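You operate a simulated robot arm through the tools that you are given. There is no shell and no other tool. Be economical: measure what you need, move in short steps, check, and stop when the job is done.

The job below is to be done with a simulated robot arm. You get a single attempt, and the scene is never put back.

TASK
Prove the stop button: with it pushed in, start must not run.
Fine: power on, push stop, press start, twist the stop free, power off.

It is judged by the outcome, as a careful person would: the job done as asked, and still so three seconds after it is handed in. It fails if anything else is knocked over, pushed out of place, dropped, spilled or broken.

THE ROBOT
A 6-joint arm with a two-finger parallel gripper, fixed in place. Base frame: the origin is at the foot of the arm, x ahead of it, y to its left, z up. Lengths are in cm, angles in rad, forces in N, time in s.
With the tool pointing down near the work surface it reaches from about 26 to 68 cm from the base axis. Its first joint turns from -1.152 to 1.152 rad. Payload 2.9 kg.
The TCP is the grasp point between the finger pads, 3 cm short of the fingertips. In the tool frame z runs along the fingers and y along their closing line. The gripper opens to 11 cm. The fingers are 2 cm wide and 1 cm thick; the gripper's body (4.8 by 11.2 cm) begins 5.5 cm behind the TCP.
Orientation is told as [roll, pitch, yaw] about the base's x, y, z axes, in that order, counted from this pose: with the fingers straight down and closing along the base's y, the tool's x points along the base's -x, its y along +y and its z along -z.

THE INTERFACE
- The arm moves only by the tool arm_command. Its arguments are lists of equal length, an entry for each row: "dp": the shift along the base's x, y, z in units of 40 mm (1.0 is 40 mm), a list of three; "dr": the turn, a rotation vector about the base's x, y, z in units of 8 degrees (1.0 is 8 degrees), a list of three. In form: {"dp": [[tx, ty, tz], ...], "dr": [[ax, ay, az], ...]}. A call has 1 to 10 rows; each row shifts and turns the commanded pose from where the row before left it. "jaw" is the opening in per cent of the stroke, from 0 (shut) to 100 (fully open), set as the call begins (left out, the last holds). A call with a number of a shift or a turn outside -1 to 1 is refused whole. Rows are played at 5 a second. More than 5 cm and 0.15 rad between two rows, or a gripper value outside its range, and nothing of the call is played. A pose out of reach is approached as far as the arm can. The call stops where the force on the tool passes 40 N (or 10 N more than at its start, if that is more) or the arm is blocked; 0.2 s more then pass. Each finger travels about 10.8 cm/s and halts on what it meets, pressing with about 36 N; the grip force reading is that of the motor and also rises with nothing between the fingers. The clock runs only during rows and for 0.2 s after the last one: add rows that do not move to give the fingers time. It gives the time, the measured TCP pose, the force on the tool (base axes), the opening and the grip force at its end, in the units of the frame above (readings bear some noise), and new pictures: "pictures" is both (left out), scene, wrist or none.
- Cameras (640 x 400 px; columns grow to the right, rows downward): "scene" is fixed at [7.53, 42.68, 139.64]; the picture's right is [-0.81, -0.59, 0.00], its down [-0.27, 0.37, -0.89] and it looks along [0.53, -0.72, -0.46] (base axes); focal length 314 px, centre (320, 200). "wrist" rides on the gripper at [7.2, 1.7, -10.3] in the tool frame; the picture's right is [-0.23, 0.97, 0.00], its down [-0.76, -0.18, -0.62] and it looks along [-0.61, -0.14, 0.78] (tool axes); focal length 222 px, centre (320, 200). There is no depth. A picture from a camera that has moved, and an enlarged one, comes with that camera's place and axes in the base frame and with its lens.
- close_up(camera, box): a new picture of the part [left, top, right, bottom] of that camera's present view, enlarged. No time passes.
- finish_job(): hands the job in; it is judged then, once.

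Work in short steps. Places have to be worked out from the pictures, the camera data and where the tool is seen: move nearer, look again, correct. Check each grasp and each placing, and mend what went wrong. You have 120 turns and 170 pictures in all, those below and enlarged ones among them. Open the gripper and draw the arm clear of the work before you hand the job in, unless the task says otherwise; then end with one line.

The tools are called after "Call:" as name(argument=value, ...) on one line, values as JSON. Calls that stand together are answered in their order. arm_command: Moves the arm, as the interface text tells. Its arguments: {"type":"object","properties":{"dp":{"type":"array","items":{"type":"array","items":{"type":"number"}}},"dr":{"type":"array","items":{"type":"array","items":{"type":"number"}}},"jaw":{"type":"number"},"pictures":{"type":"string","enum":["both","scene","wrist","none"]}},"required":["dp","dr"]} The other tools are called the same way: close_up (camera, box) takes an enlarged picture of a part of a camera's view; finish_job () hands the job in.

At the start:

```text
time_s: 0.0
tcp_pos: [38.68, -8.54, 126.05]
ee_rot: [-0.001, 0.0, 0.0]
contact_force: [-1.2, -0.3, -0.6]
finger_gap: 10.98
gripper_force: 0.1
```

scene: 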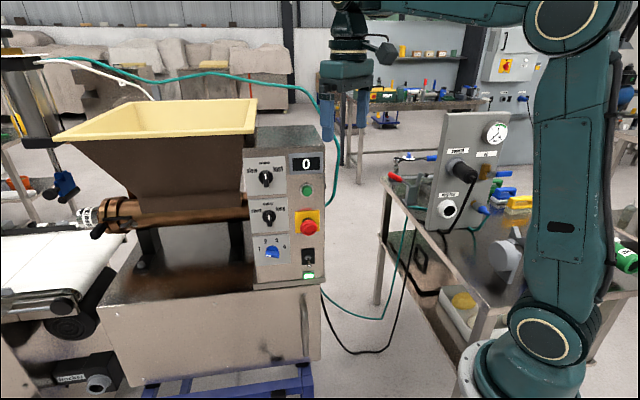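
wrist: 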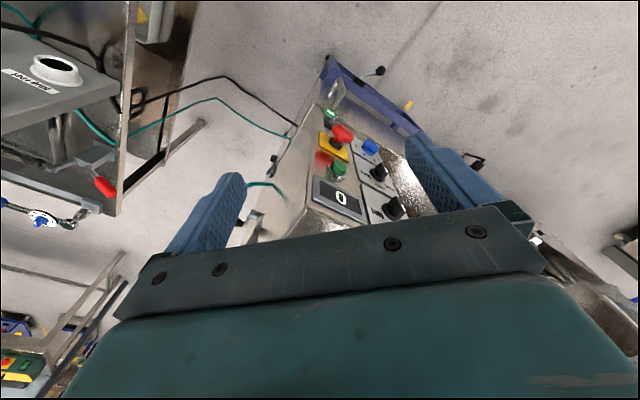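

I'll look closely at the control panel in both cameras first.

Call:
close_up(camera="scene", box=[230, 120, 340, 300])

Call:
close_up(camera="wrist", box=[230, 60, 450, 240])

```text
2.22 times, centred on (285, 210) of scene
camera zoom: at [7.53, 42.68, 139.64], right [-0.81, -0.59, 0.0], down [-0.27, 0.37, -0.89], along [0.53, -0.72, -0.46], focal length 698 px, centre (398, 178)
```

zoom: 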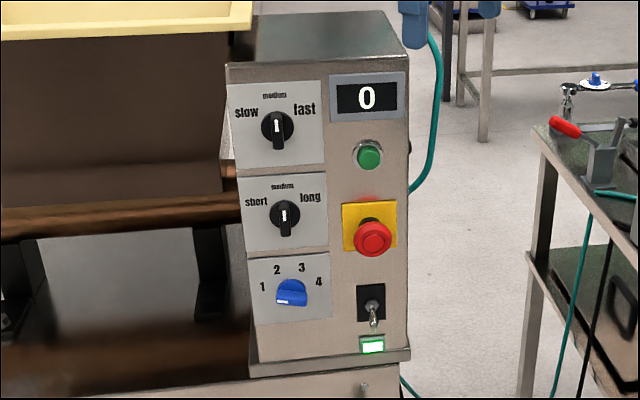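

```text
2.22 times, centred on (340, 150) of wrist
camera zoom: at [31.37, -6.86, 136.49], right [0.23, 0.97, 0.0], down [0.76, -0.18, 0.62], along [0.61, -0.14, -0.78], focal length 494 px, centre (276, 311)
```

zoom: 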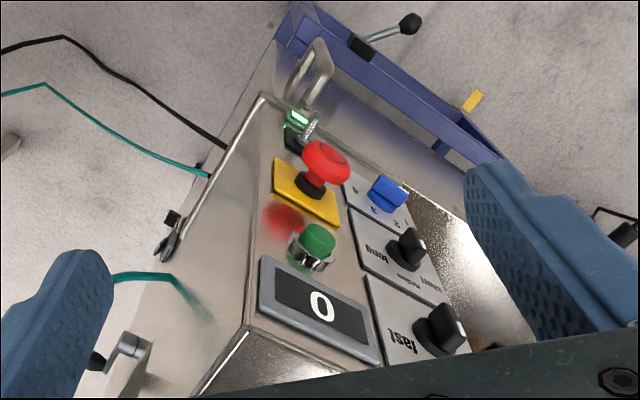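

The panel faces roughly (-0.75, 0.66, 0); stop is near (47,-6.7,99), start near (48.6,-7.9,108), and the lamp/switch near (49,-8,83). I want a sharper look at the switch and lamp state.

Call:
close_up(camera="scene", box=[280, 205, 328, 290])

Call:
close_up(camera="wrist", box=[305, 85, 395, 175])

Call:
close_up(camera="scene", box=[280, 150, 328, 235])

```text
4.71 times, centred on (304, 248) of scene
camera zoom: at [7.53, 42.68, 139.64], right [-0.81, -0.59, 0.0], down [-0.27, 0.37, -0.89], along [0.53, -0.72, -0.46], focal length 1478 px, centre (395, -24)
```

zoom: 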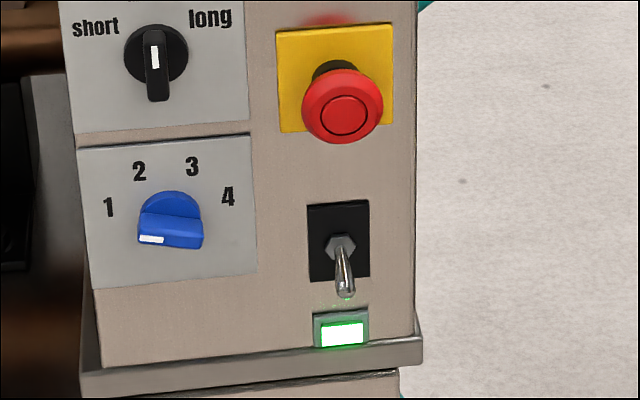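

```text
4.44 times, centred on (350, 130) of wrist
camera zoom: at [31.37, -6.86, 136.49], right [0.23, 0.97, 0.0], down [0.76, -0.18, 0.62], along [0.61, -0.14, -0.78], focal length 987 px, centre (187, 511)
```

zoom: 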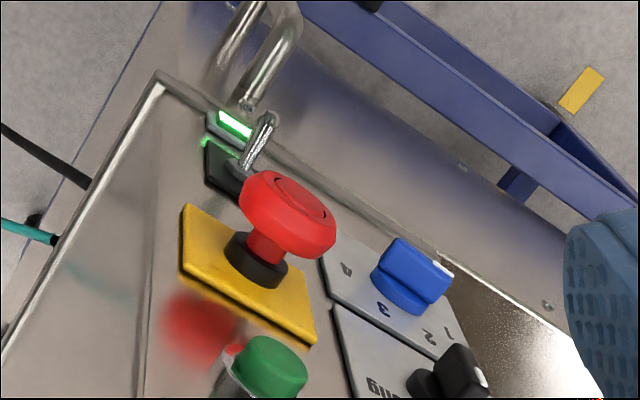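

```text
4.71 times, centred on (304, 192) of scene
camera zoom: at [7.53, 42.68, 139.64], right [-0.81, -0.59, 0.0], down [-0.27, 0.37, -0.89], along [0.53, -0.72, -0.46], focal length 1478 px, centre (395, 235)
```

zoom: 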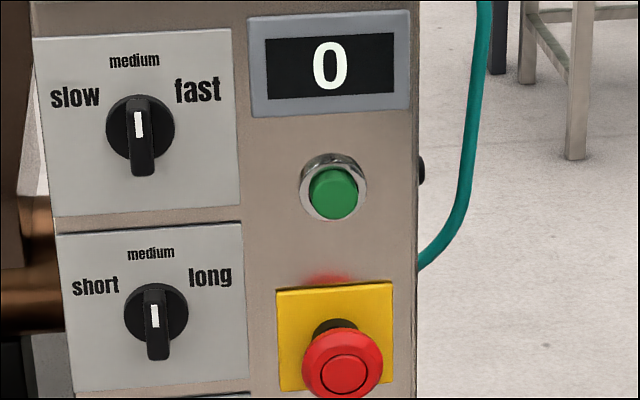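

The lamp and display are lit with the toggle down, so the power seems to be on already; I will check this again at the end when I switch it off. The panel's inward normal is about (0.72,-0.69,0), so I move back and yaw the tool to it first.

Call:
arm_command(dp=[[-0.1, 0.5, 0], [-0.1, 0.5, 0], [-0.1, 0.5, 0], [-0.1, 0.5, 0], [-0.1, 0.5, 0], [-0.1, 0.5, 0]], dr=[[0, 0, -1], [0, 0, -1], [0, 0, -1], [0, 0, -1], [0, 0, -1], [0, 0, -0.5]], jaw=0, pictures="none")

```text
time_s: 1.4
tcp_pos: [36.39, 3.54, 126.21]
ee_rot: [0.001, -0.001, -0.771]
contact_force: [-1.6, 0.1, 0.3]
finger_gap: 0.0
gripper_force: 36.9
```

Yaw is set; next I pitch the fingers up to horizontal, lowering slightly and staying well away from the panel.

Call:
arm_command(dp=[[-0.1, 0.1, -0.1], [-0.1, 0.1, -0.1], [-0.1, 0.1, -0.1], [-0.1, 0.1, -0.1], [-0.1, 0.1, -0.1], [0, 0, -0.1]], dr=[[-0.697, -0.717, 0], [-0.697, -0.717, 0], [-0.697, -0.717, 0], [-0.697, -0.717, 0], [-0.697, -0.717, 0], [-0.697, -0.717, 0]], pictures="scene")

```text
time_s: 2.8
tcp_pos: [34.43, 5.43, 123.75]
ee_rot: [-0.004, -0.842, -0.766]
contact_force: [0.0, 0.7, 0.0]
finger_gap: 0.01
gripper_force: 36.1
out of reach, approached as far as the arm can: row 1
```

scene: 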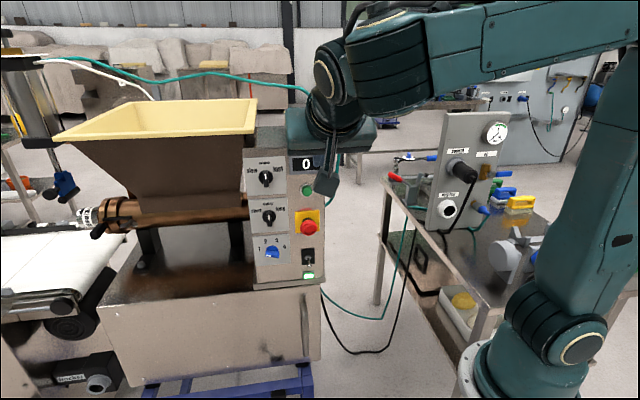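

Half pitched, and the arm is clear of the panel. I complete the pitch to horizontal, moving down toward start height.

Call:
arm_command(dp=[[0, 0, -0.5], [0, 0, -0.5], [0, 0, -0.5], [0, 0, -0.5], [0, 0, -0.5], [0, 0, 0]], dr=[[-0.695, -0.719, 0], [-0.695, -0.719, 0], [-0.695, -0.719, 0], [-0.695, -0.719, 0], [-0.695, -0.719, 0], [-0.17, -0.17, 0]], pictures="both")

```text
time_s: 4.2
tcp_pos: [36.71, 2.67, 113.01]
ee_rot: [-0.008, -1.44, -0.752]
contact_force: [0.3, 0.4, 0.1]
finger_gap: 0.01
gripper_force: 36.1
out of reach, approached as far as the arm can: row 4, 5
camera wrist: at [29.65, 11.68, 107.08], right [0.69, 0.69, 0.22], down [-0.5, 0.23, 0.84], along [0.52, -0.69, 0.5], focal length 222 px, centre (320, 200)
```

scene: 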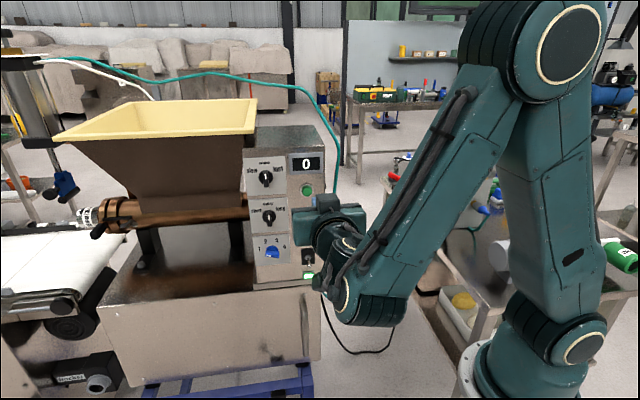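
wrist: 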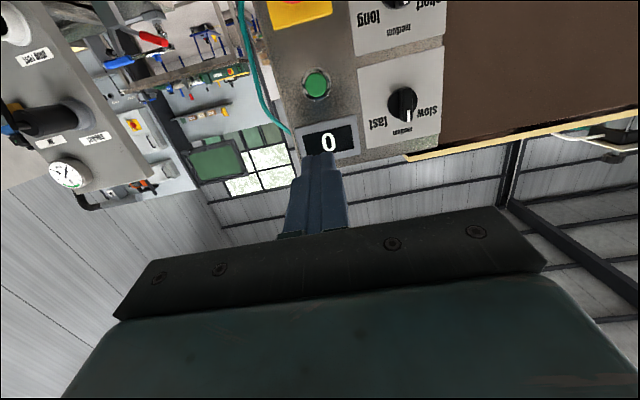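

The fingers now point at the panel about 7° below horizontal, and the pose was only limited by being too close in. I descend toward stop height while moving forward a bit, then check how the pose follows.

Call:
arm_command(dp=[[0.3, -0.25, -0.6], [0.3, -0.25, -0.6], [0.3, -0.25, -0.6], [0, 0, -0.6]], dr=[[0, 0, 0], [0, 0, 0], [0, 0, 0], [0, 0, 0]], pictures="none")

```text
time_s: 5.2
tcp_pos: [40.47, -0.25, 103.3]
ee_rot: [-0.013, -1.457, -0.751]
contact_force: [-0.1, -0.1, -0.1]
finger_gap: 0.01
gripper_force: 36.0
out of reach, approached as far as the arm can: row 4
```

The pose follows well. I move to the pre-press point in front of stop (fingertips about 3.5 cm off) and look.

Call:
arm_command(dp=[[0.42, -0.47, 0], [0, 0, -0.45], [0, 0, -0.45]], dr=[[0, 0, 0], [0, 0, 0], [0, 0, 0]], pictures="both")

```text
time_s: 6.0
tcp_pos: [43.06, -1.54, 100.9]
ee_rot: [-0.012, -1.457, -0.751]
contact_force: [0.3, -0.2, 0.2]
finger_gap: 0.0
gripper_force: 35.7
out of reach, approached as far as the arm can: row 2, 3
camera wrist: at [36.17, 7.28, 94.93], right [0.69, 0.69, 0.22], down [-0.51, 0.24, 0.83], along [0.51, -0.69, 0.51], focal length 222 px, centre (320, 200)
```

scene: 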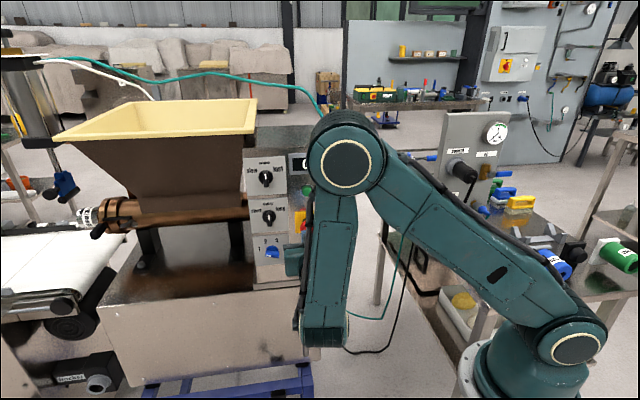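
wrist: 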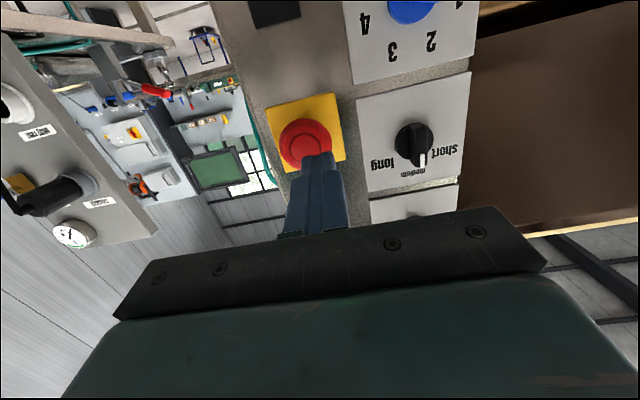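

Fingertips sit about 1 cm too far to the panel's left and 0.8 cm high relative to stop's centre. I correct sideways and tilt down by 8°, which also eases the arm's limit.

Call:
arm_command(dp=[[-0.19, -0.2, -0.1], [0, 0, 0]], dr=[[0.695, 0.719, 0], [0, 0, 0]], pictures="wrist")

```text
time_s: 6.6
tcp_pos: [42.33, -2.49, 100.59]
ee_rot: [-0.001, -1.333, -0.756]
contact_force: [0.7, 0.5, -0.1]
finger_gap: 0.0
gripper_force: 35.8
camera wrist: at [34.86, 6.9, 95.97], right [0.71, 0.67, 0.22], down [-0.43, 0.16, 0.89], along [0.56, -0.72, 0.4], focal length 222 px, centre (320, 200)
```

wrist: 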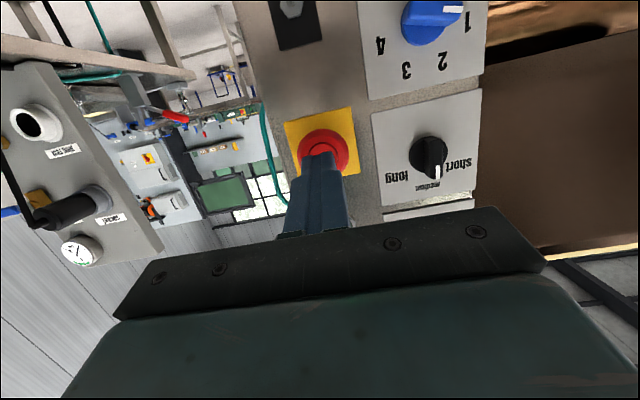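

Aligned well (tip about 0.3 cm off centre both ways). I correct that and advance 2.8 cm toward the button face.

Call:
arm_command(dp=[[0.05, 0.05, -0.07], [0.25, -0.24, 0], [0.25, -0.24, 0]], dr=[[0, 0, 0], [0, 0, 0], [0, 0, 0]], pictures="wrist")

```text
time_s: 7.6
tcp_pos: [44.32, -4.1, 100.3]
ee_rot: [-0.009, -1.332, -0.748]
contact_force: [-18.3, 12.4, 5.8]
finger_gap: 0.0
gripper_force: 36.0
stopped in row 3: the force on the tool passed its limit (the readings are from after the stop); the commanded pose is now the measured one
camera wrist: at [36.92, 5.3, 95.73], right [0.71, 0.67, 0.22], down [-0.43, 0.16, 0.89], along [0.56, -0.72, 0.4], focal length 222 px, centre (320, 200)
```

wrist: 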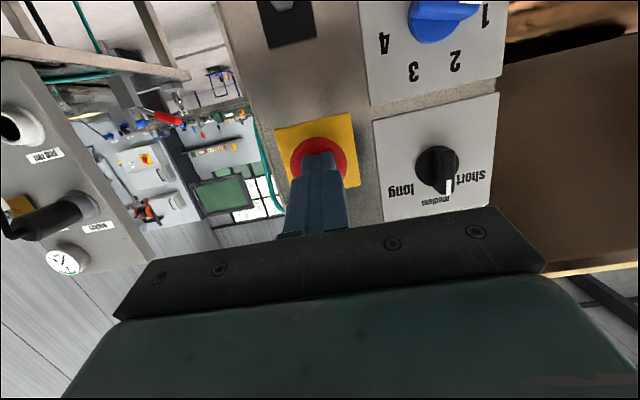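

There's contact at about 22 N. I back off 1.5 cm to see whether the button stayed in.

Call:
arm_command(dp=[[-0.27, 0.26, 0]], dr=[[0, 0, 0]], pictures="both")

Call:
close_up(camera="wrist", box=[260, 90, 380, 200])

Call:
close_up(camera="scene", box=[260, 160, 350, 290])

```text
time_s: 8.0
tcp_pos: [43.31, -3.08, 100.18]
ee_rot: [-0.009, -1.329, -0.749]
contact_force: [-0.2, -0.4, -0.5]
finger_gap: 0.0
gripper_force: 36.7
camera wrist: at [35.85, 6.29, 95.68], right [0.71, 0.67, 0.22], down [-0.43, 0.16, 0.89], along [0.56, -0.72, 0.4], focal length 222 px, centre (320, 200)
```

scene: 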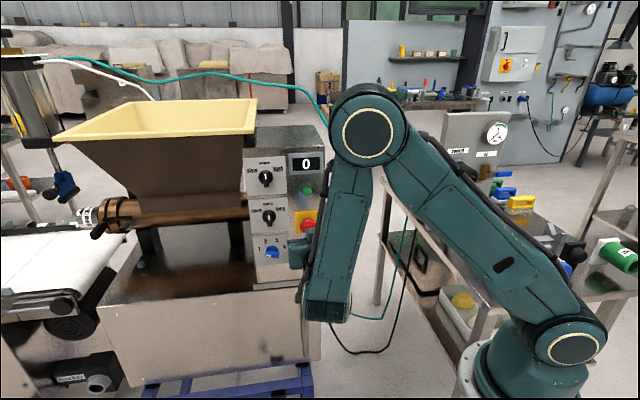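
wrist: 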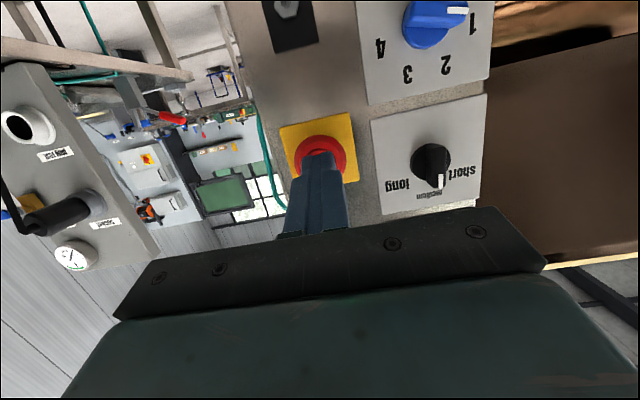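

```text
3.64 times, centred on (320, 145) of wrist
camera zoom: at [35.85, 6.29, 95.68], right [0.71, 0.67, 0.22], down [-0.43, 0.16, 0.89], along [0.56, -0.72, 0.4], focal length 808 px, centre (320, 400)
```

zoom: 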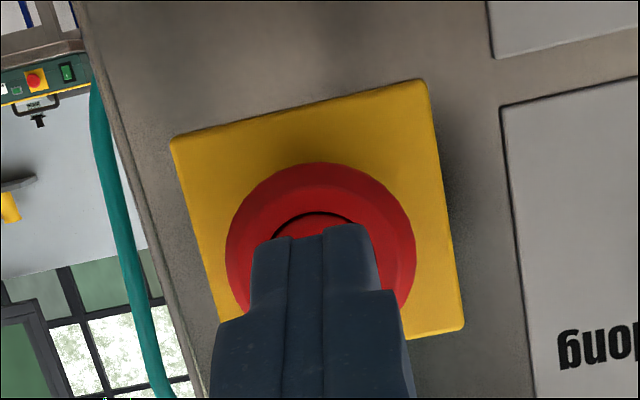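

```text
3.08 times, centred on (305, 225) of scene
camera zoom: at [7.54, 42.68, 139.64], right [-0.81, -0.59, 0.0], down [-0.27, 0.37, -0.89], along [0.53, -0.72, -0.46], focal length 966 px, centre (366, 123)
```

zoom: 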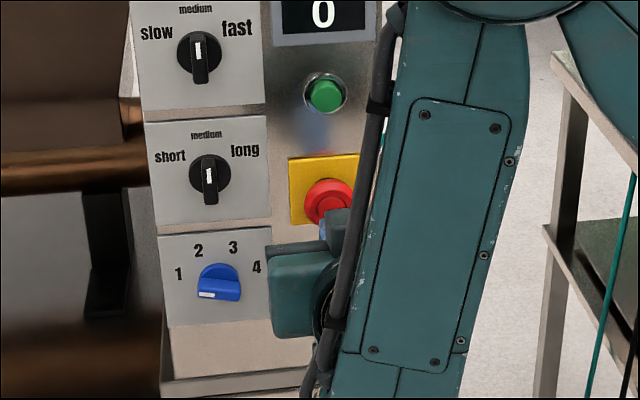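

In the scene view the head now sits deeper on the plate and the black collar above it is hidden, so stop appears latched in. Next I raise the tool 8.9 cm to the start button.

Call:
arm_command(dp=[[0, 0, 0.74], [0, 0, 0.74], [0, 0, 0.74], [0, 0, 0]], dr=[[0, 0, 0], [0, 0, 0], [0, 0, 0], [0, 0, 0]], pictures="both")

Call:
close_up(camera="wrist", box=[240, 0, 400, 200])

```text
time_s: 9.0
tcp_pos: [43.68, -3.0, 109.19]
ee_rot: [-0.007, -1.328, -0.752]
contact_force: [0.5, -0.1, -0.6]
finger_gap: 0.0
gripper_force: 36.7
camera wrist: at [36.08, 6.34, 104.69], right [0.71, 0.67, 0.22], down [-0.43, 0.16, 0.89], along [0.56, -0.72, 0.4], focal length 222 px, centre (320, 200)
```

scene: 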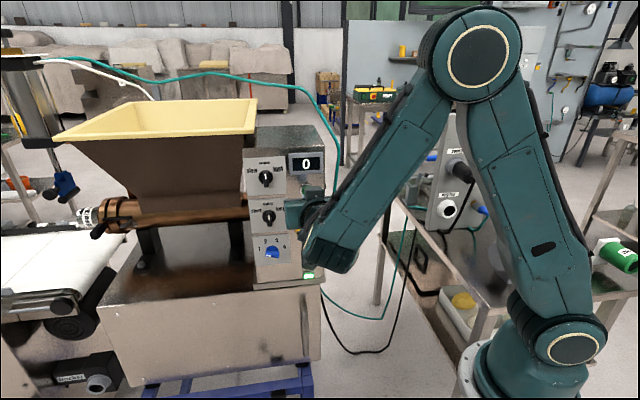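
wrist: 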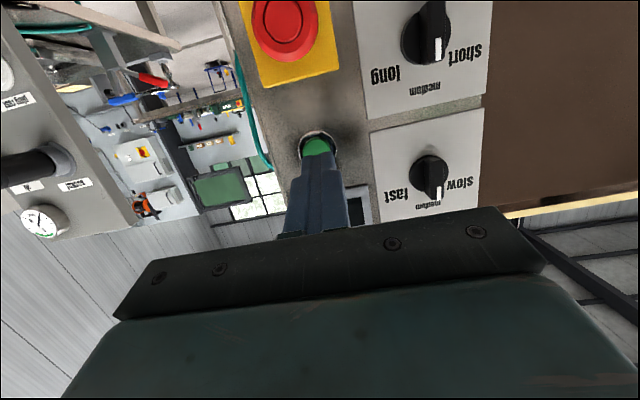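

```text
2.00 times, centred on (320, 100) of wrist
camera zoom: at [36.08, 6.34, 104.69], right [0.71, 0.67, 0.22], down [-0.43, 0.16, 0.89], along [0.56, -0.72, 0.4], focal length 444 px, centre (320, 400)
```

zoom: 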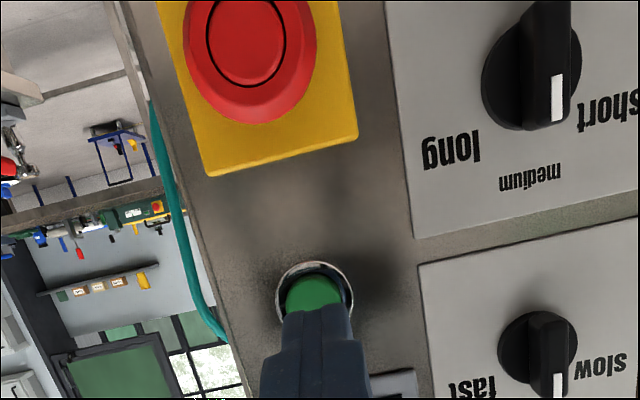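

Start is centred near e=27.6, z=108.2, so I nudge 0.4 cm sideways and 0.3 cm down, then advance until contact.

Call:
arm_command(dp=[[-0.07, -0.075, -0.07], [0.27, -0.26, 0], [0.27, -0.26, 0], [0.13, -0.125, 0]], dr=[[0, 0, 0], [0, 0, 0], [0, 0, 0], [0, 0, 0]], pictures="both")

```text
time_s: 10.0
tcp_pos: [45.79, -5.93, 108.75]
ee_rot: [-0.011, -1.329, -0.75]
contact_force: [-13.5, 10.7, 0.0]
finger_gap: 0.02
gripper_force: 36.0
camera wrist: at [38.3, 3.43, 104.3], right [0.71, 0.67, 0.22], down [-0.43, 0.16, 0.89], along [0.56, -0.72, 0.4], focal length 222 px, centre (320, 200)
```

scene: 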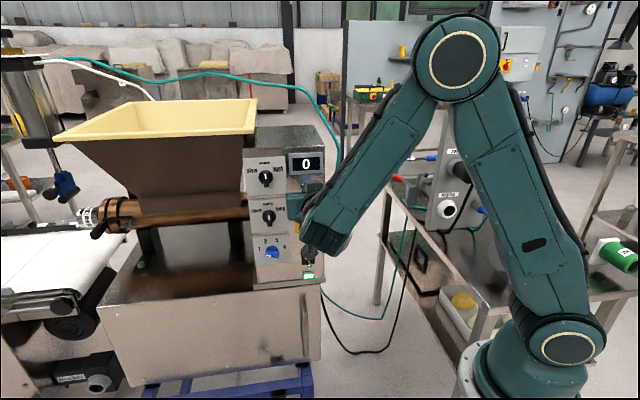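
wrist: 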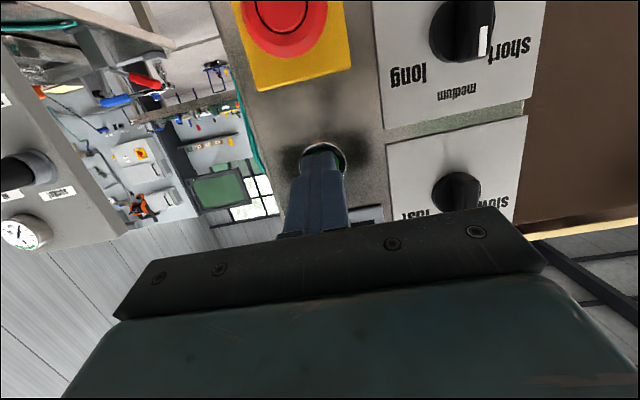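

In contact at 17 N; I press a little further to be sure the button travels fully.

Call:
arm_command(dp=[[0.08, -0.077, 0], [0.08, -0.077, 0]], dr=[[0, 0, 0], [0, 0, 0]], pictures="both")

Call:
close_up(camera="wrist", box=[280, 110, 380, 200])

Call:
close_up(camera="scene", box=[240, 140, 350, 300])

```text
time_s: 10.4
tcp_pos: [45.77, -5.84, 108.73]
ee_rot: [-0.014, -1.327, -0.743]
contact_force: [-22.1, 14.9, 5.9]
finger_gap: 0.0
gripper_force: 35.6
stopped in row 1: the force on the tool passed its limit (the readings are from after the stop); the commanded pose is now the measured one
camera wrist: at [38.3, 3.41, 104.33], right [0.71, 0.67, 0.22], down [-0.43, 0.16, 0.89], along [0.56, -0.72, 0.4], focal length 222 px, centre (320, 200)
```

scene: 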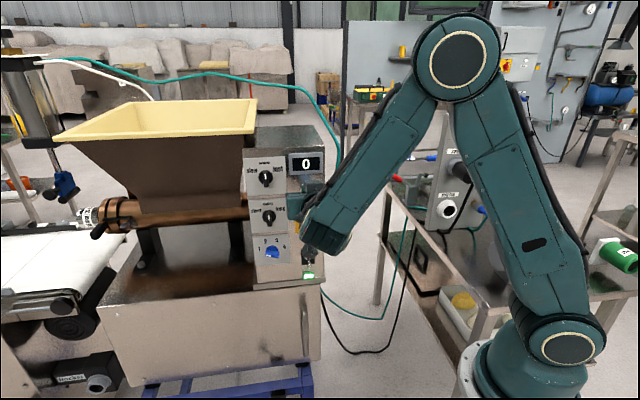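
wrist: 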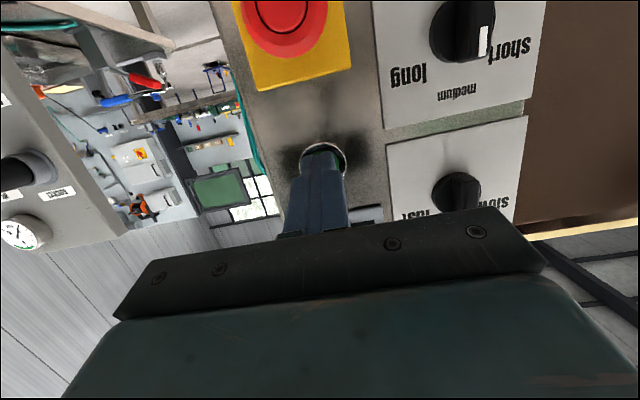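

```text
4.44 times, centred on (330, 155) of wrist
camera zoom: at [38.3, 3.41, 104.33], right [0.71, 0.67, 0.22], down [-0.43, 0.16, 0.89], along [0.56, -0.72, 0.4], focal length 987 px, centre (276, 400)
```

zoom: 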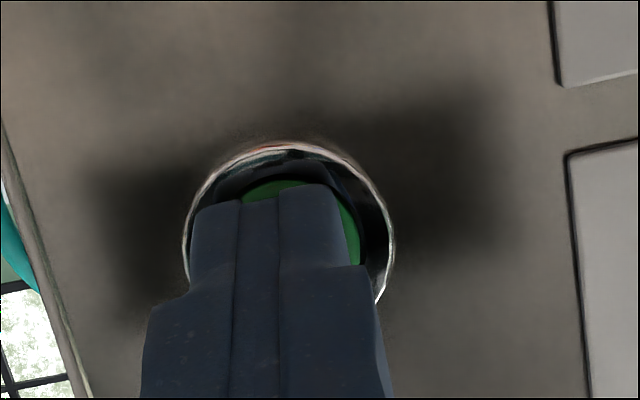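

```text
2.50 times, centred on (295, 220) of scene
camera zoom: at [7.45, 42.73, 139.62], right [-0.81, -0.59, 0.0], down [-0.27, 0.37, -0.89], along [0.53, -0.72, -0.46], focal length 785 px, centre (382, 150)
```

zoom: 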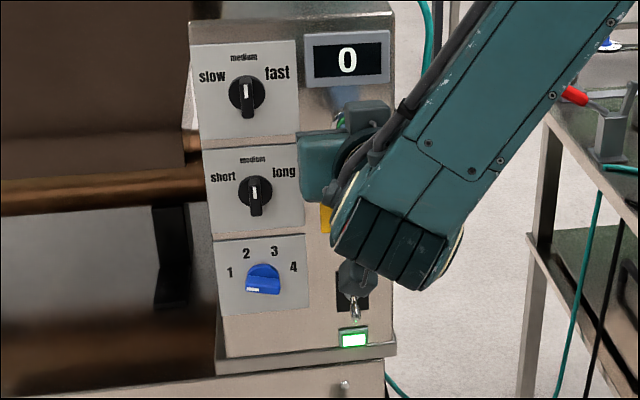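

Start was pressed flush into its ring with the display still at 0 and nothing running. I retreat and open the jaw to about 6 cm, lowering toward stop while staying clear.

Call:
arm_command(dp=[[-0.36, 0.345, 0], [-0.36, 0.345, 0], [-0.36, 0.345, 0], [0, 0, -0.7], [0, 0, -0.7], [0, 0, -0.75], [0, 0, 0]], dr=[[0, 0, 0], [0, 0, 0], [0, 0, 0], [0, 0, 0], [0, 0, 0], [0, 0, 0], [0, 0, 0]], jaw=58, pictures="both")

Call:
close_up(camera="wrist", box=[240, 60, 420, 220])

```text
time_s: 12.0
tcp_pos: [41.75, -1.89, 100.17]
ee_rot: [-0.01, -1.326, -0.749]
contact_force: [-0.5, 0.4, 0.5]
finger_gap: 6.38
gripper_force: 0.1
camera wrist: at [34.21, 7.38, 95.73], right [0.71, 0.67, 0.22], down [-0.43, 0.16, 0.89], along [0.56, -0.72, 0.4], focal length 222 px, centre (320, 200)
```

scene: 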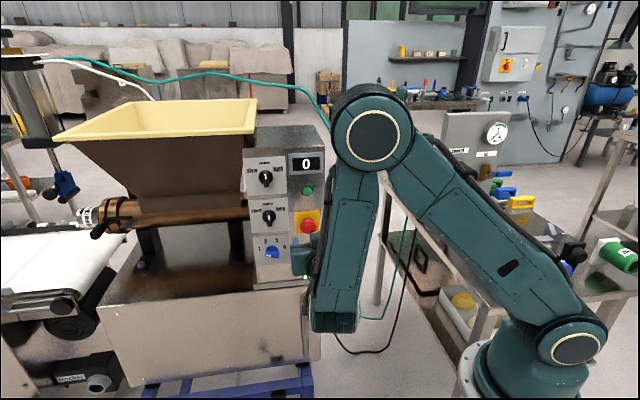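
wrist: 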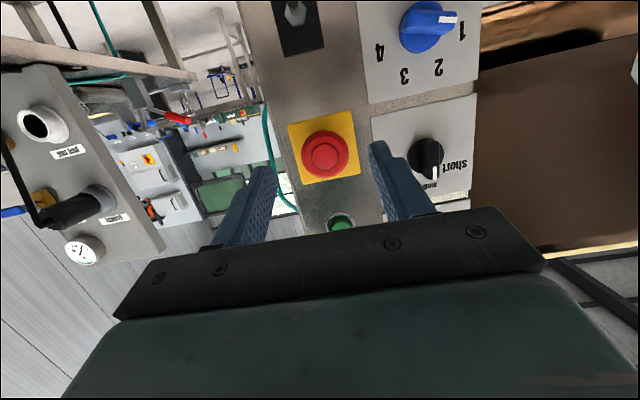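

```text
2.50 times, centred on (330, 140) of wrist
camera zoom: at [34.21, 7.38, 95.73], right [0.71, 0.67, 0.22], down [-0.43, 0.16, 0.89], along [0.56, -0.72, 0.4], focal length 555 px, centre (295, 350)
```

zoom: 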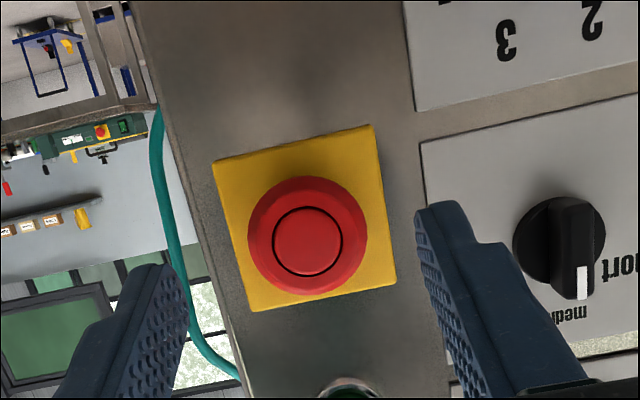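

Stop is clearly pushed in, and it is centred between the fingers. I advance 4.7 cm so the tips straddle the head, about 2 cm short of the plate.

Call:
arm_command(dp=[[0.28, -0.27, 0.05], [0.28, -0.27, 0], [0.28, -0.27, 0], [0, 0, 0]], dr=[[0, 0, 0], [0, 0, 0], [0, 0, 0], [0, 0, 0]], pictures="both")

Call:
close_up(camera="wrist", box=[240, 60, 420, 220])

```text
time_s: 13.0
tcp_pos: [44.98, -5.09, 100.32]
ee_rot: [-0.012, -1.325, -0.747]
contact_force: [0.6, -0.2, -0.3]
finger_gap: 6.38
gripper_force: 0.1
camera wrist: at [37.47, 4.2, 95.97], right [0.71, 0.67, 0.22], down [-0.43, 0.16, 0.89], along [0.56, -0.72, 0.4], focal length 222 px, centre (320, 200)
```

scene: 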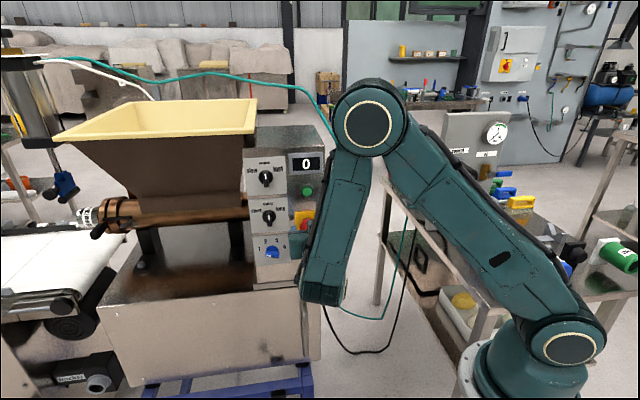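
wrist: 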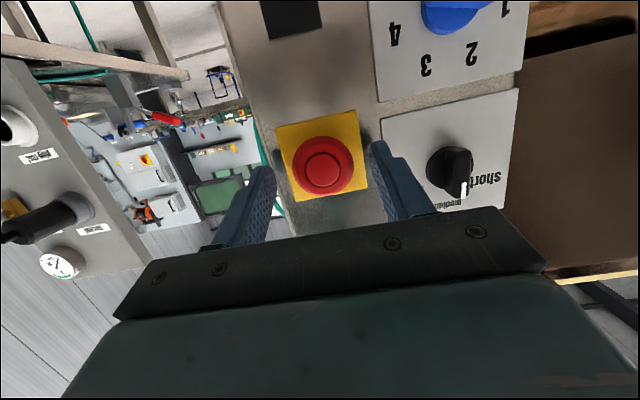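

```text
2.50 times, centred on (330, 140) of wrist
camera zoom: at [37.47, 4.2, 95.97], right [0.71, 0.67, 0.22], down [-0.43, 0.16, 0.89], along [0.56, -0.72, 0.4], focal length 555 px, centre (295, 350)
```

zoom: 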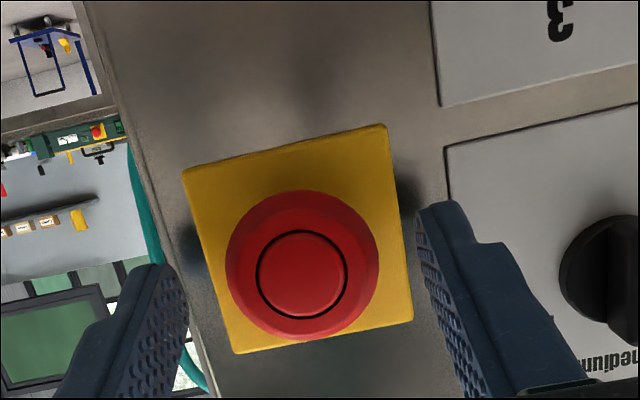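

Fingers straddle the head symmetrically within about 0.2 cm. I go 0.4 cm deeper, and then close on it in the next call.

Call:
arm_command(dp=[[0.1, -0.03, 0], [0, 0, 0]], dr=[[0, 0, 0], [0, 0, 0]], pictures="none")

Call:
arm_command(dp=[[0, 0, 0], [0, 0, 0], [0, 0, 0]], dr=[[0, 0, 0], [0, 0, 0], [0, 0, 0]], jaw=0, pictures="wrist")

Call:
close_up(camera="wrist", box=[240, 60, 420, 220])

```text
time_s: 13.6
tcp_pos: [45.42, -5.26, 100.32]
ee_rot: [-0.013, -1.326, -0.744]
contact_force: [-0.8, 0.3, -0.8]
finger_gap: 6.36
gripper_force: 0.1
```

```text
time_s: 14.4
tcp_pos: [45.35, -5.32, 100.41]
ee_rot: [-0.012, -1.326, -0.747]
contact_force: [-0.5, -0.3, -0.1]
finger_gap: 4.21
gripper_force: 45.0
camera wrist: at [37.89, 4.02, 95.9], right [0.71, 0.67, 0.22], down [-0.43, 0.16, 0.89], along [0.56, -0.72, 0.4], focal length 222 px, centre (320, 200)
```

wrist: 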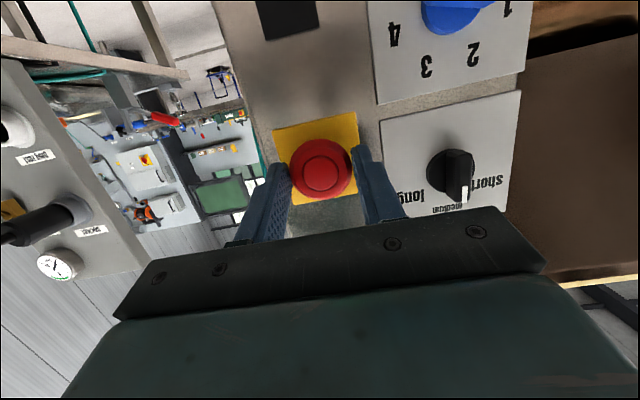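

```text
2.50 times, centred on (330, 140) of wrist
camera zoom: at [37.89, 4.02, 95.9], right [0.71, 0.67, 0.22], down [-0.43, 0.16, 0.89], along [0.56, -0.72, 0.4], focal length 555 px, centre (295, 350)
```

zoom: 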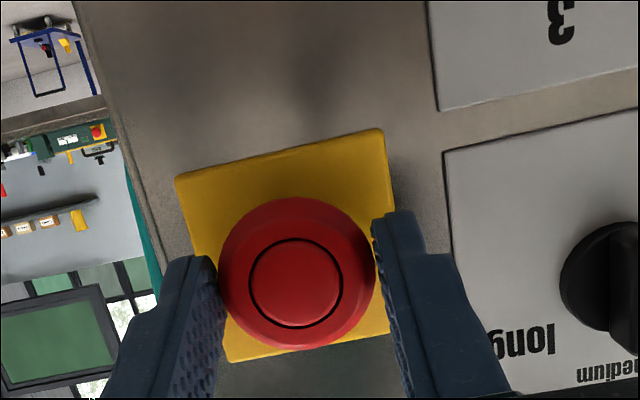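

The head is firmly held at a 4.2 cm gap. I twist clockwise (as seen by an operator) about the panel normal, 40° to start, while compensating for the small offset of the TCP.

Call:
arm_command(dp=[[-0.013, -0.014, 0], [-0.013, -0.014, -0.003], [-0.013, -0.014, -0.005], [-0.012, -0.013, -0.007], [-0.011, -0.012, -0.008]], dr=[[0.72, -0.69, 0], [0.72, -0.69, 0], [0.72, -0.69, 0], [0.72, -0.69, 0], [0.72, -0.69, 0]], pictures="wrist")

Call:
close_up(camera="wrist", box=[240, 60, 420, 220])

```text
time_s: 15.6
tcp_pos: [45.19, -5.37, 100.19]
ee_rot: [1.297, -0.842, -1.963]
contact_force: [-2.1, 10.7, 0.9]
finger_gap: 4.2
gripper_force: 45.5
camera wrist: at [39.4, 5.67, 97.89], right [0.45, 0.41, 0.79], down [-0.79, -0.22, 0.57], along [0.41, -0.89, 0.22], focal length 222 px, centre (320, 200)
```

wrist: 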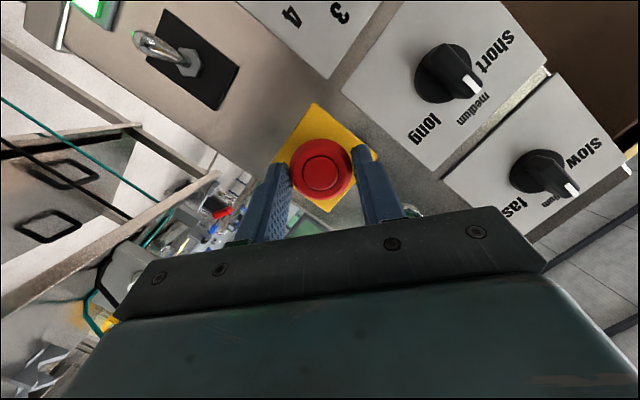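

```text
2.50 times, centred on (330, 140) of wrist
camera zoom: at [39.4, 5.67, 97.89], right [0.45, 0.41, 0.79], down [-0.79, -0.22, 0.57], along [0.41, -0.89, 0.22], focal length 555 px, centre (295, 350)
```

zoom: 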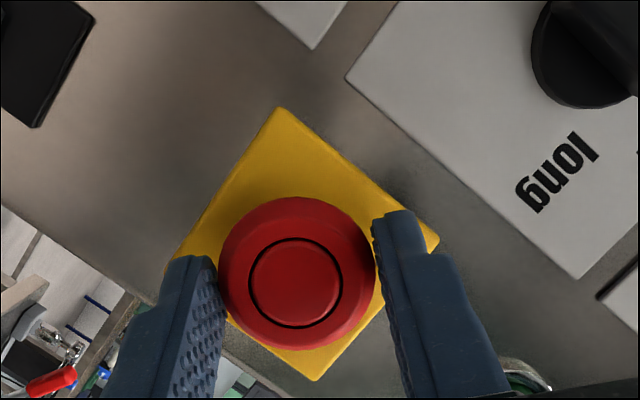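

The tool turned 40° and reads roughly 9 N outward, which suggests the spring is pushing. I open the fingers to see whether the button pops out.

Call:
arm_command(dp=[[0, 0, 0], [0, 0, 0], [0, 0, 0]], dr=[[0, 0, 0], [0, 0, 0], [0, 0, 0]], jaw=58, pictures="scene")

Call:
close_up(camera="wrist", box=[240, 60, 420, 220])

Call:
close_up(camera="scene", box=[260, 160, 350, 290])

```text
time_s: 16.4
tcp_pos: [45.17, -5.56, 100.32]
ee_rot: [1.294, -0.843, -1.963]
contact_force: [0.4, -0.6, 0.9]
finger_gap: 6.39
gripper_force: 0.0
```

scene: 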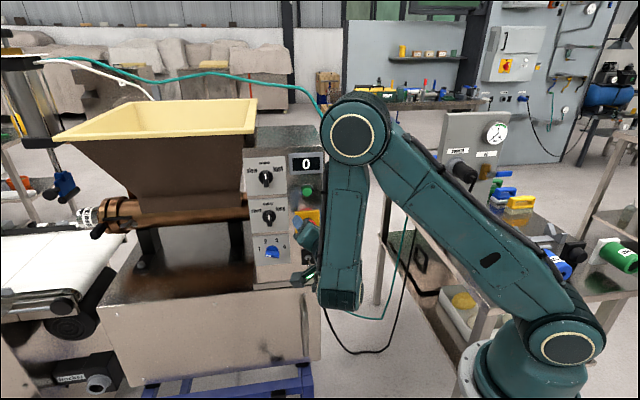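

```text
2.50 times, centred on (330, 140) of wrist
camera zoom: at [39.39, 5.56, 97.86], right [0.46, 0.41, 0.79], down [-0.79, -0.22, 0.57], along [0.41, -0.89, 0.22], focal length 555 px, centre (295, 350)
```

zoom: 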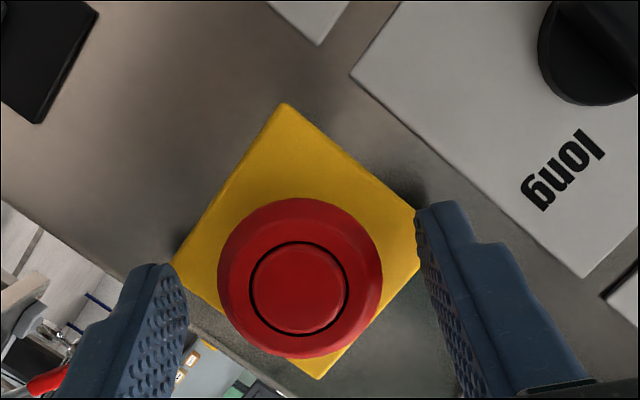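

```text
3.08 times, centred on (305, 225) of scene
camera zoom: at [7.53, 42.68, 139.64], right [-0.81, -0.59, 0.0], down [-0.27, 0.37, -0.89], along [0.53, -0.72, -0.46], focal length 966 px, centre (366, 123)
```

zoom: 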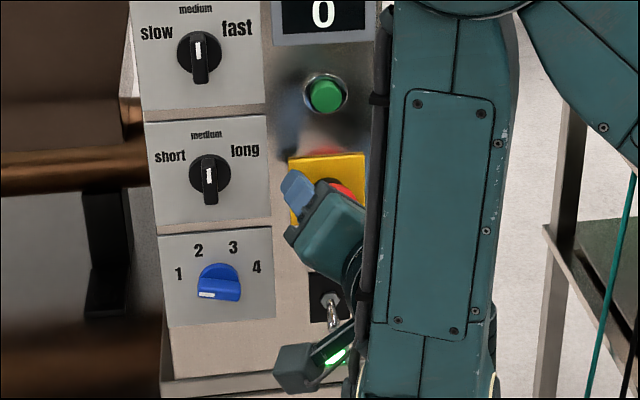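

After opening, the head appears larger and the dark collar shows in the scene, so it popped out. I retreat straight back 6 cm, then undo the roll and look again.

Call:
arm_command(dp=[[-0.36, 0.345, 0], [-0.36, 0.345, 0], [-0.36, 0.345, 0], [0, 0, 0], [0, 0, 0], [0, 0, 0], [0, 0, 0], [0, 0, 0], [0, 0, 0]], dr=[[0, 0, 0], [0, 0, 0], [0, 0, 0], [-0.72, 0.69, 0], [-0.72, 0.69, 0], [-0.72, 0.69, 0], [-0.72, 0.69, 0], [-0.72, 0.69, 0], [0, 0, 0]], pictures="both")

Call:
close_up(camera="wrist", box=[240, 0, 420, 180])

Call:
close_up(camera="scene", box=[260, 160, 350, 290])

```text
time_s: 18.4
tcp_pos: [40.8, -1.31, 100.15]
ee_rot: [-0.018, -1.328, -0.74]
contact_force: [0.3, 0.0, 0.0]
finger_gap: 6.38
gripper_force: 0.1
camera wrist: at [33.32, 7.99, 95.78], right [0.71, 0.67, 0.22], down [-0.42, 0.16, 0.89], along [0.56, -0.72, 0.4], focal length 222 px, centre (320, 200)
```

scene: 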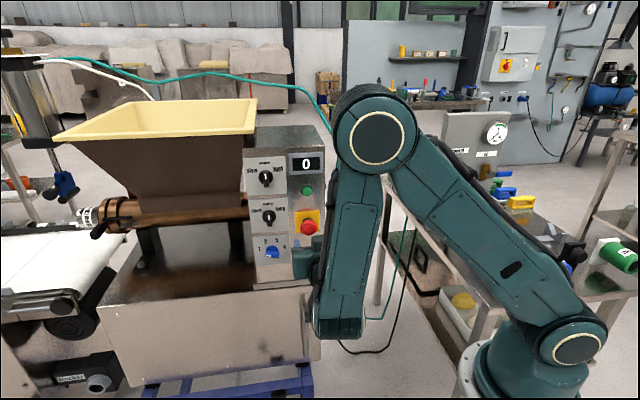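
wrist: 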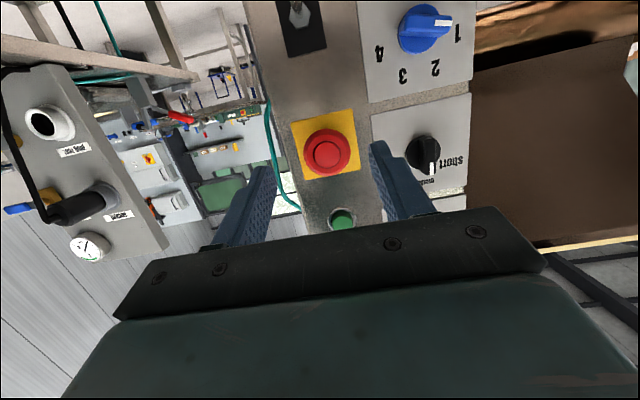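

```text
2.22 times, centred on (330, 90) of wrist
camera zoom: at [33.32, 7.99, 95.78], right [0.71, 0.67, 0.22], down [-0.42, 0.16, 0.89], along [0.56, -0.72, 0.4], focal length 494 px, centre (298, 444)
```

zoom: 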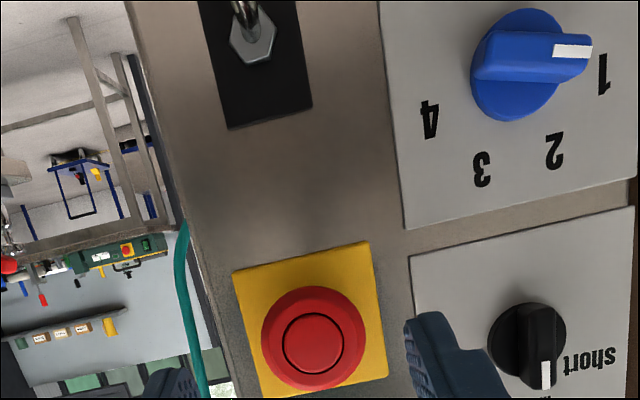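

```text
3.08 times, centred on (305, 225) of scene
camera zoom: at [7.53, 42.68, 139.64], right [-0.81, -0.59, 0.0], down [-0.27, 0.37, -0.89], along [0.53, -0.72, -0.46], focal length 966 px, centre (366, 123)
```

zoom: 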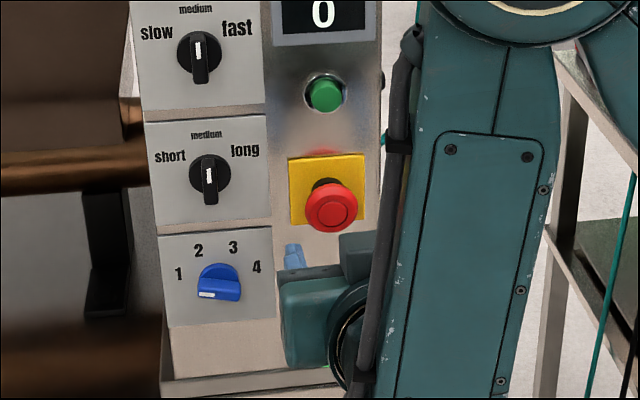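

Stop is clearly out again with its black collar visible. Next is the toggle: I'll tilt the tool about 24° further down and descend in front of the switch, planning to grip the lever and lift it.

Call:
arm_command(dp=[[0.075, -0.03, -0.3], [0.075, -0.03, -0.4], [0.075, -0.03, -0.4], [0.075, -0.03, -0.4], [0, 0, 0]], dr=[[0.695, 0.719, 0], [0.695, 0.719, 0], [0.695, 0.719, 0], [0, 0, 0], [0, 0, 0]], jaw=45, pictures="both")

Call:
close_up(camera="wrist", box=[240, 60, 420, 220])

```text
time_s: 19.6
tcp_pos: [42.15, -1.89, 94.09]
ee_rot: [0.004, -0.908, -0.76]
contact_force: [0.6, 0.5, -1.3]
finger_gap: 4.91
gripper_force: 0.1
camera wrist: at [33.9, 7.99, 94.89], right [0.77, 0.61, 0.18], down [-0.14, -0.12, 0.98], along [0.62, -0.78, 0.0], focal length 222 px, centre (320, 200)
```

scene: 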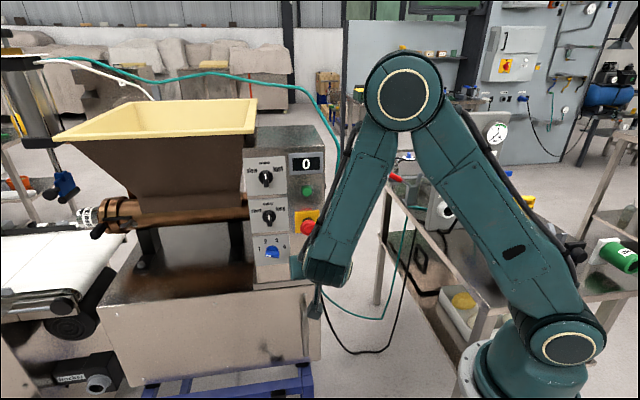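
wrist: 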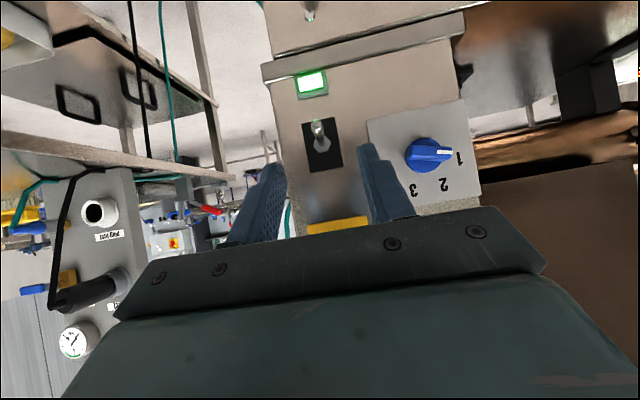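

```text
2.50 times, centred on (330, 140) of wrist
camera zoom: at [33.9, 7.99, 94.89], right [0.77, 0.61, 0.18], down [-0.14, -0.12, 0.98], along [0.62, -0.78, 0.0], focal length 555 px, centre (295, 350)
```

zoom: 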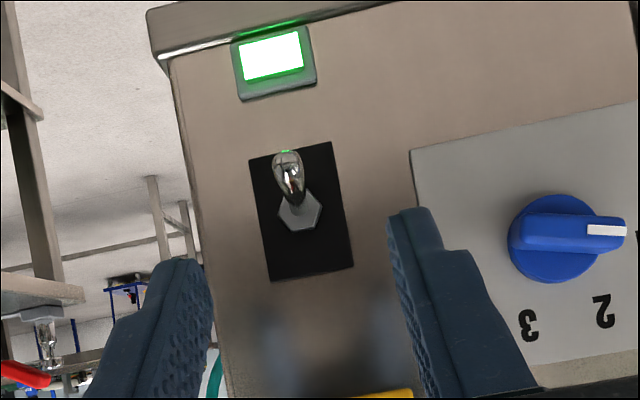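

The lever tip is near e=27.45, z≈88.2 and sits between the fingers' lines. I advance along the tool axis so the fingertips straddle the lever, stopping about 1.3 cm short of the panel.

Call:
arm_command(dp=[[0.219, -0.227, -0.269], [0.219, -0.227, -0.269], [0.219, -0.227, -0.269], [0.219, -0.227, -0.269], [0, 0, 0]], dr=[[0, 0, 0], [0, 0, 0], [0, 0, 0], [0, 0, 0], [0, 0, 0]], pictures="both")

Call:
close_up(camera="wrist", box=[240, 60, 420, 220])

```text
time_s: 20.8
tcp_pos: [45.55, -5.48, 89.99]
ee_rot: [0.002, -0.907, -0.761]
contact_force: [0.0, 0.9, 0.9]
finger_gap: 4.96
gripper_force: 0.1
camera wrist: at [37.46, 4.33, 90.73], right [0.77, 0.61, 0.18], down [-0.14, -0.12, 0.98], along [0.62, -0.78, 0.0], focal length 222 px, centre (320, 200)
```

scene: 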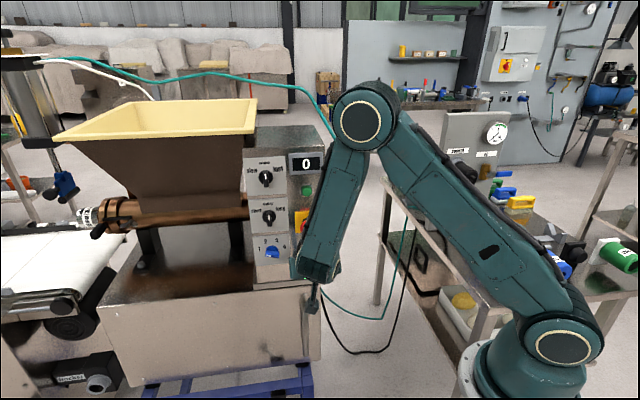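
wrist: 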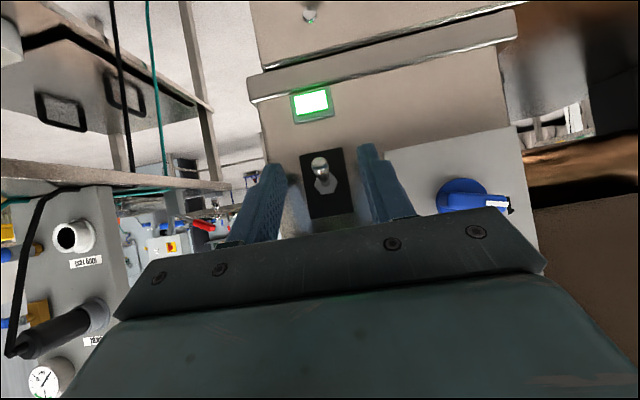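

```text
2.50 times, centred on (330, 140) of wrist
camera zoom: at [37.46, 4.33, 90.73], right [0.77, 0.61, 0.18], down [-0.14, -0.12, 0.98], along [0.62, -0.78, 0.0], focal length 555 px, centre (295, 350)
```

zoom: 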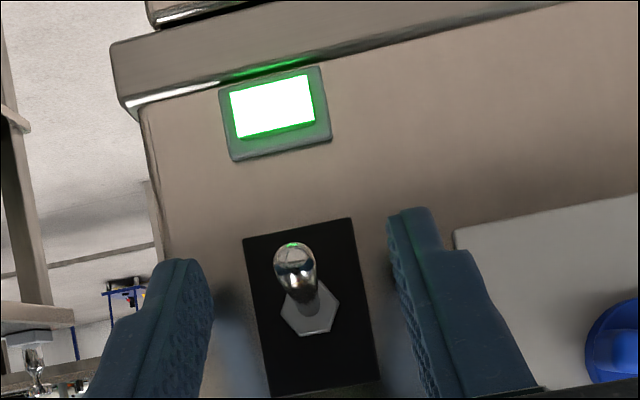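

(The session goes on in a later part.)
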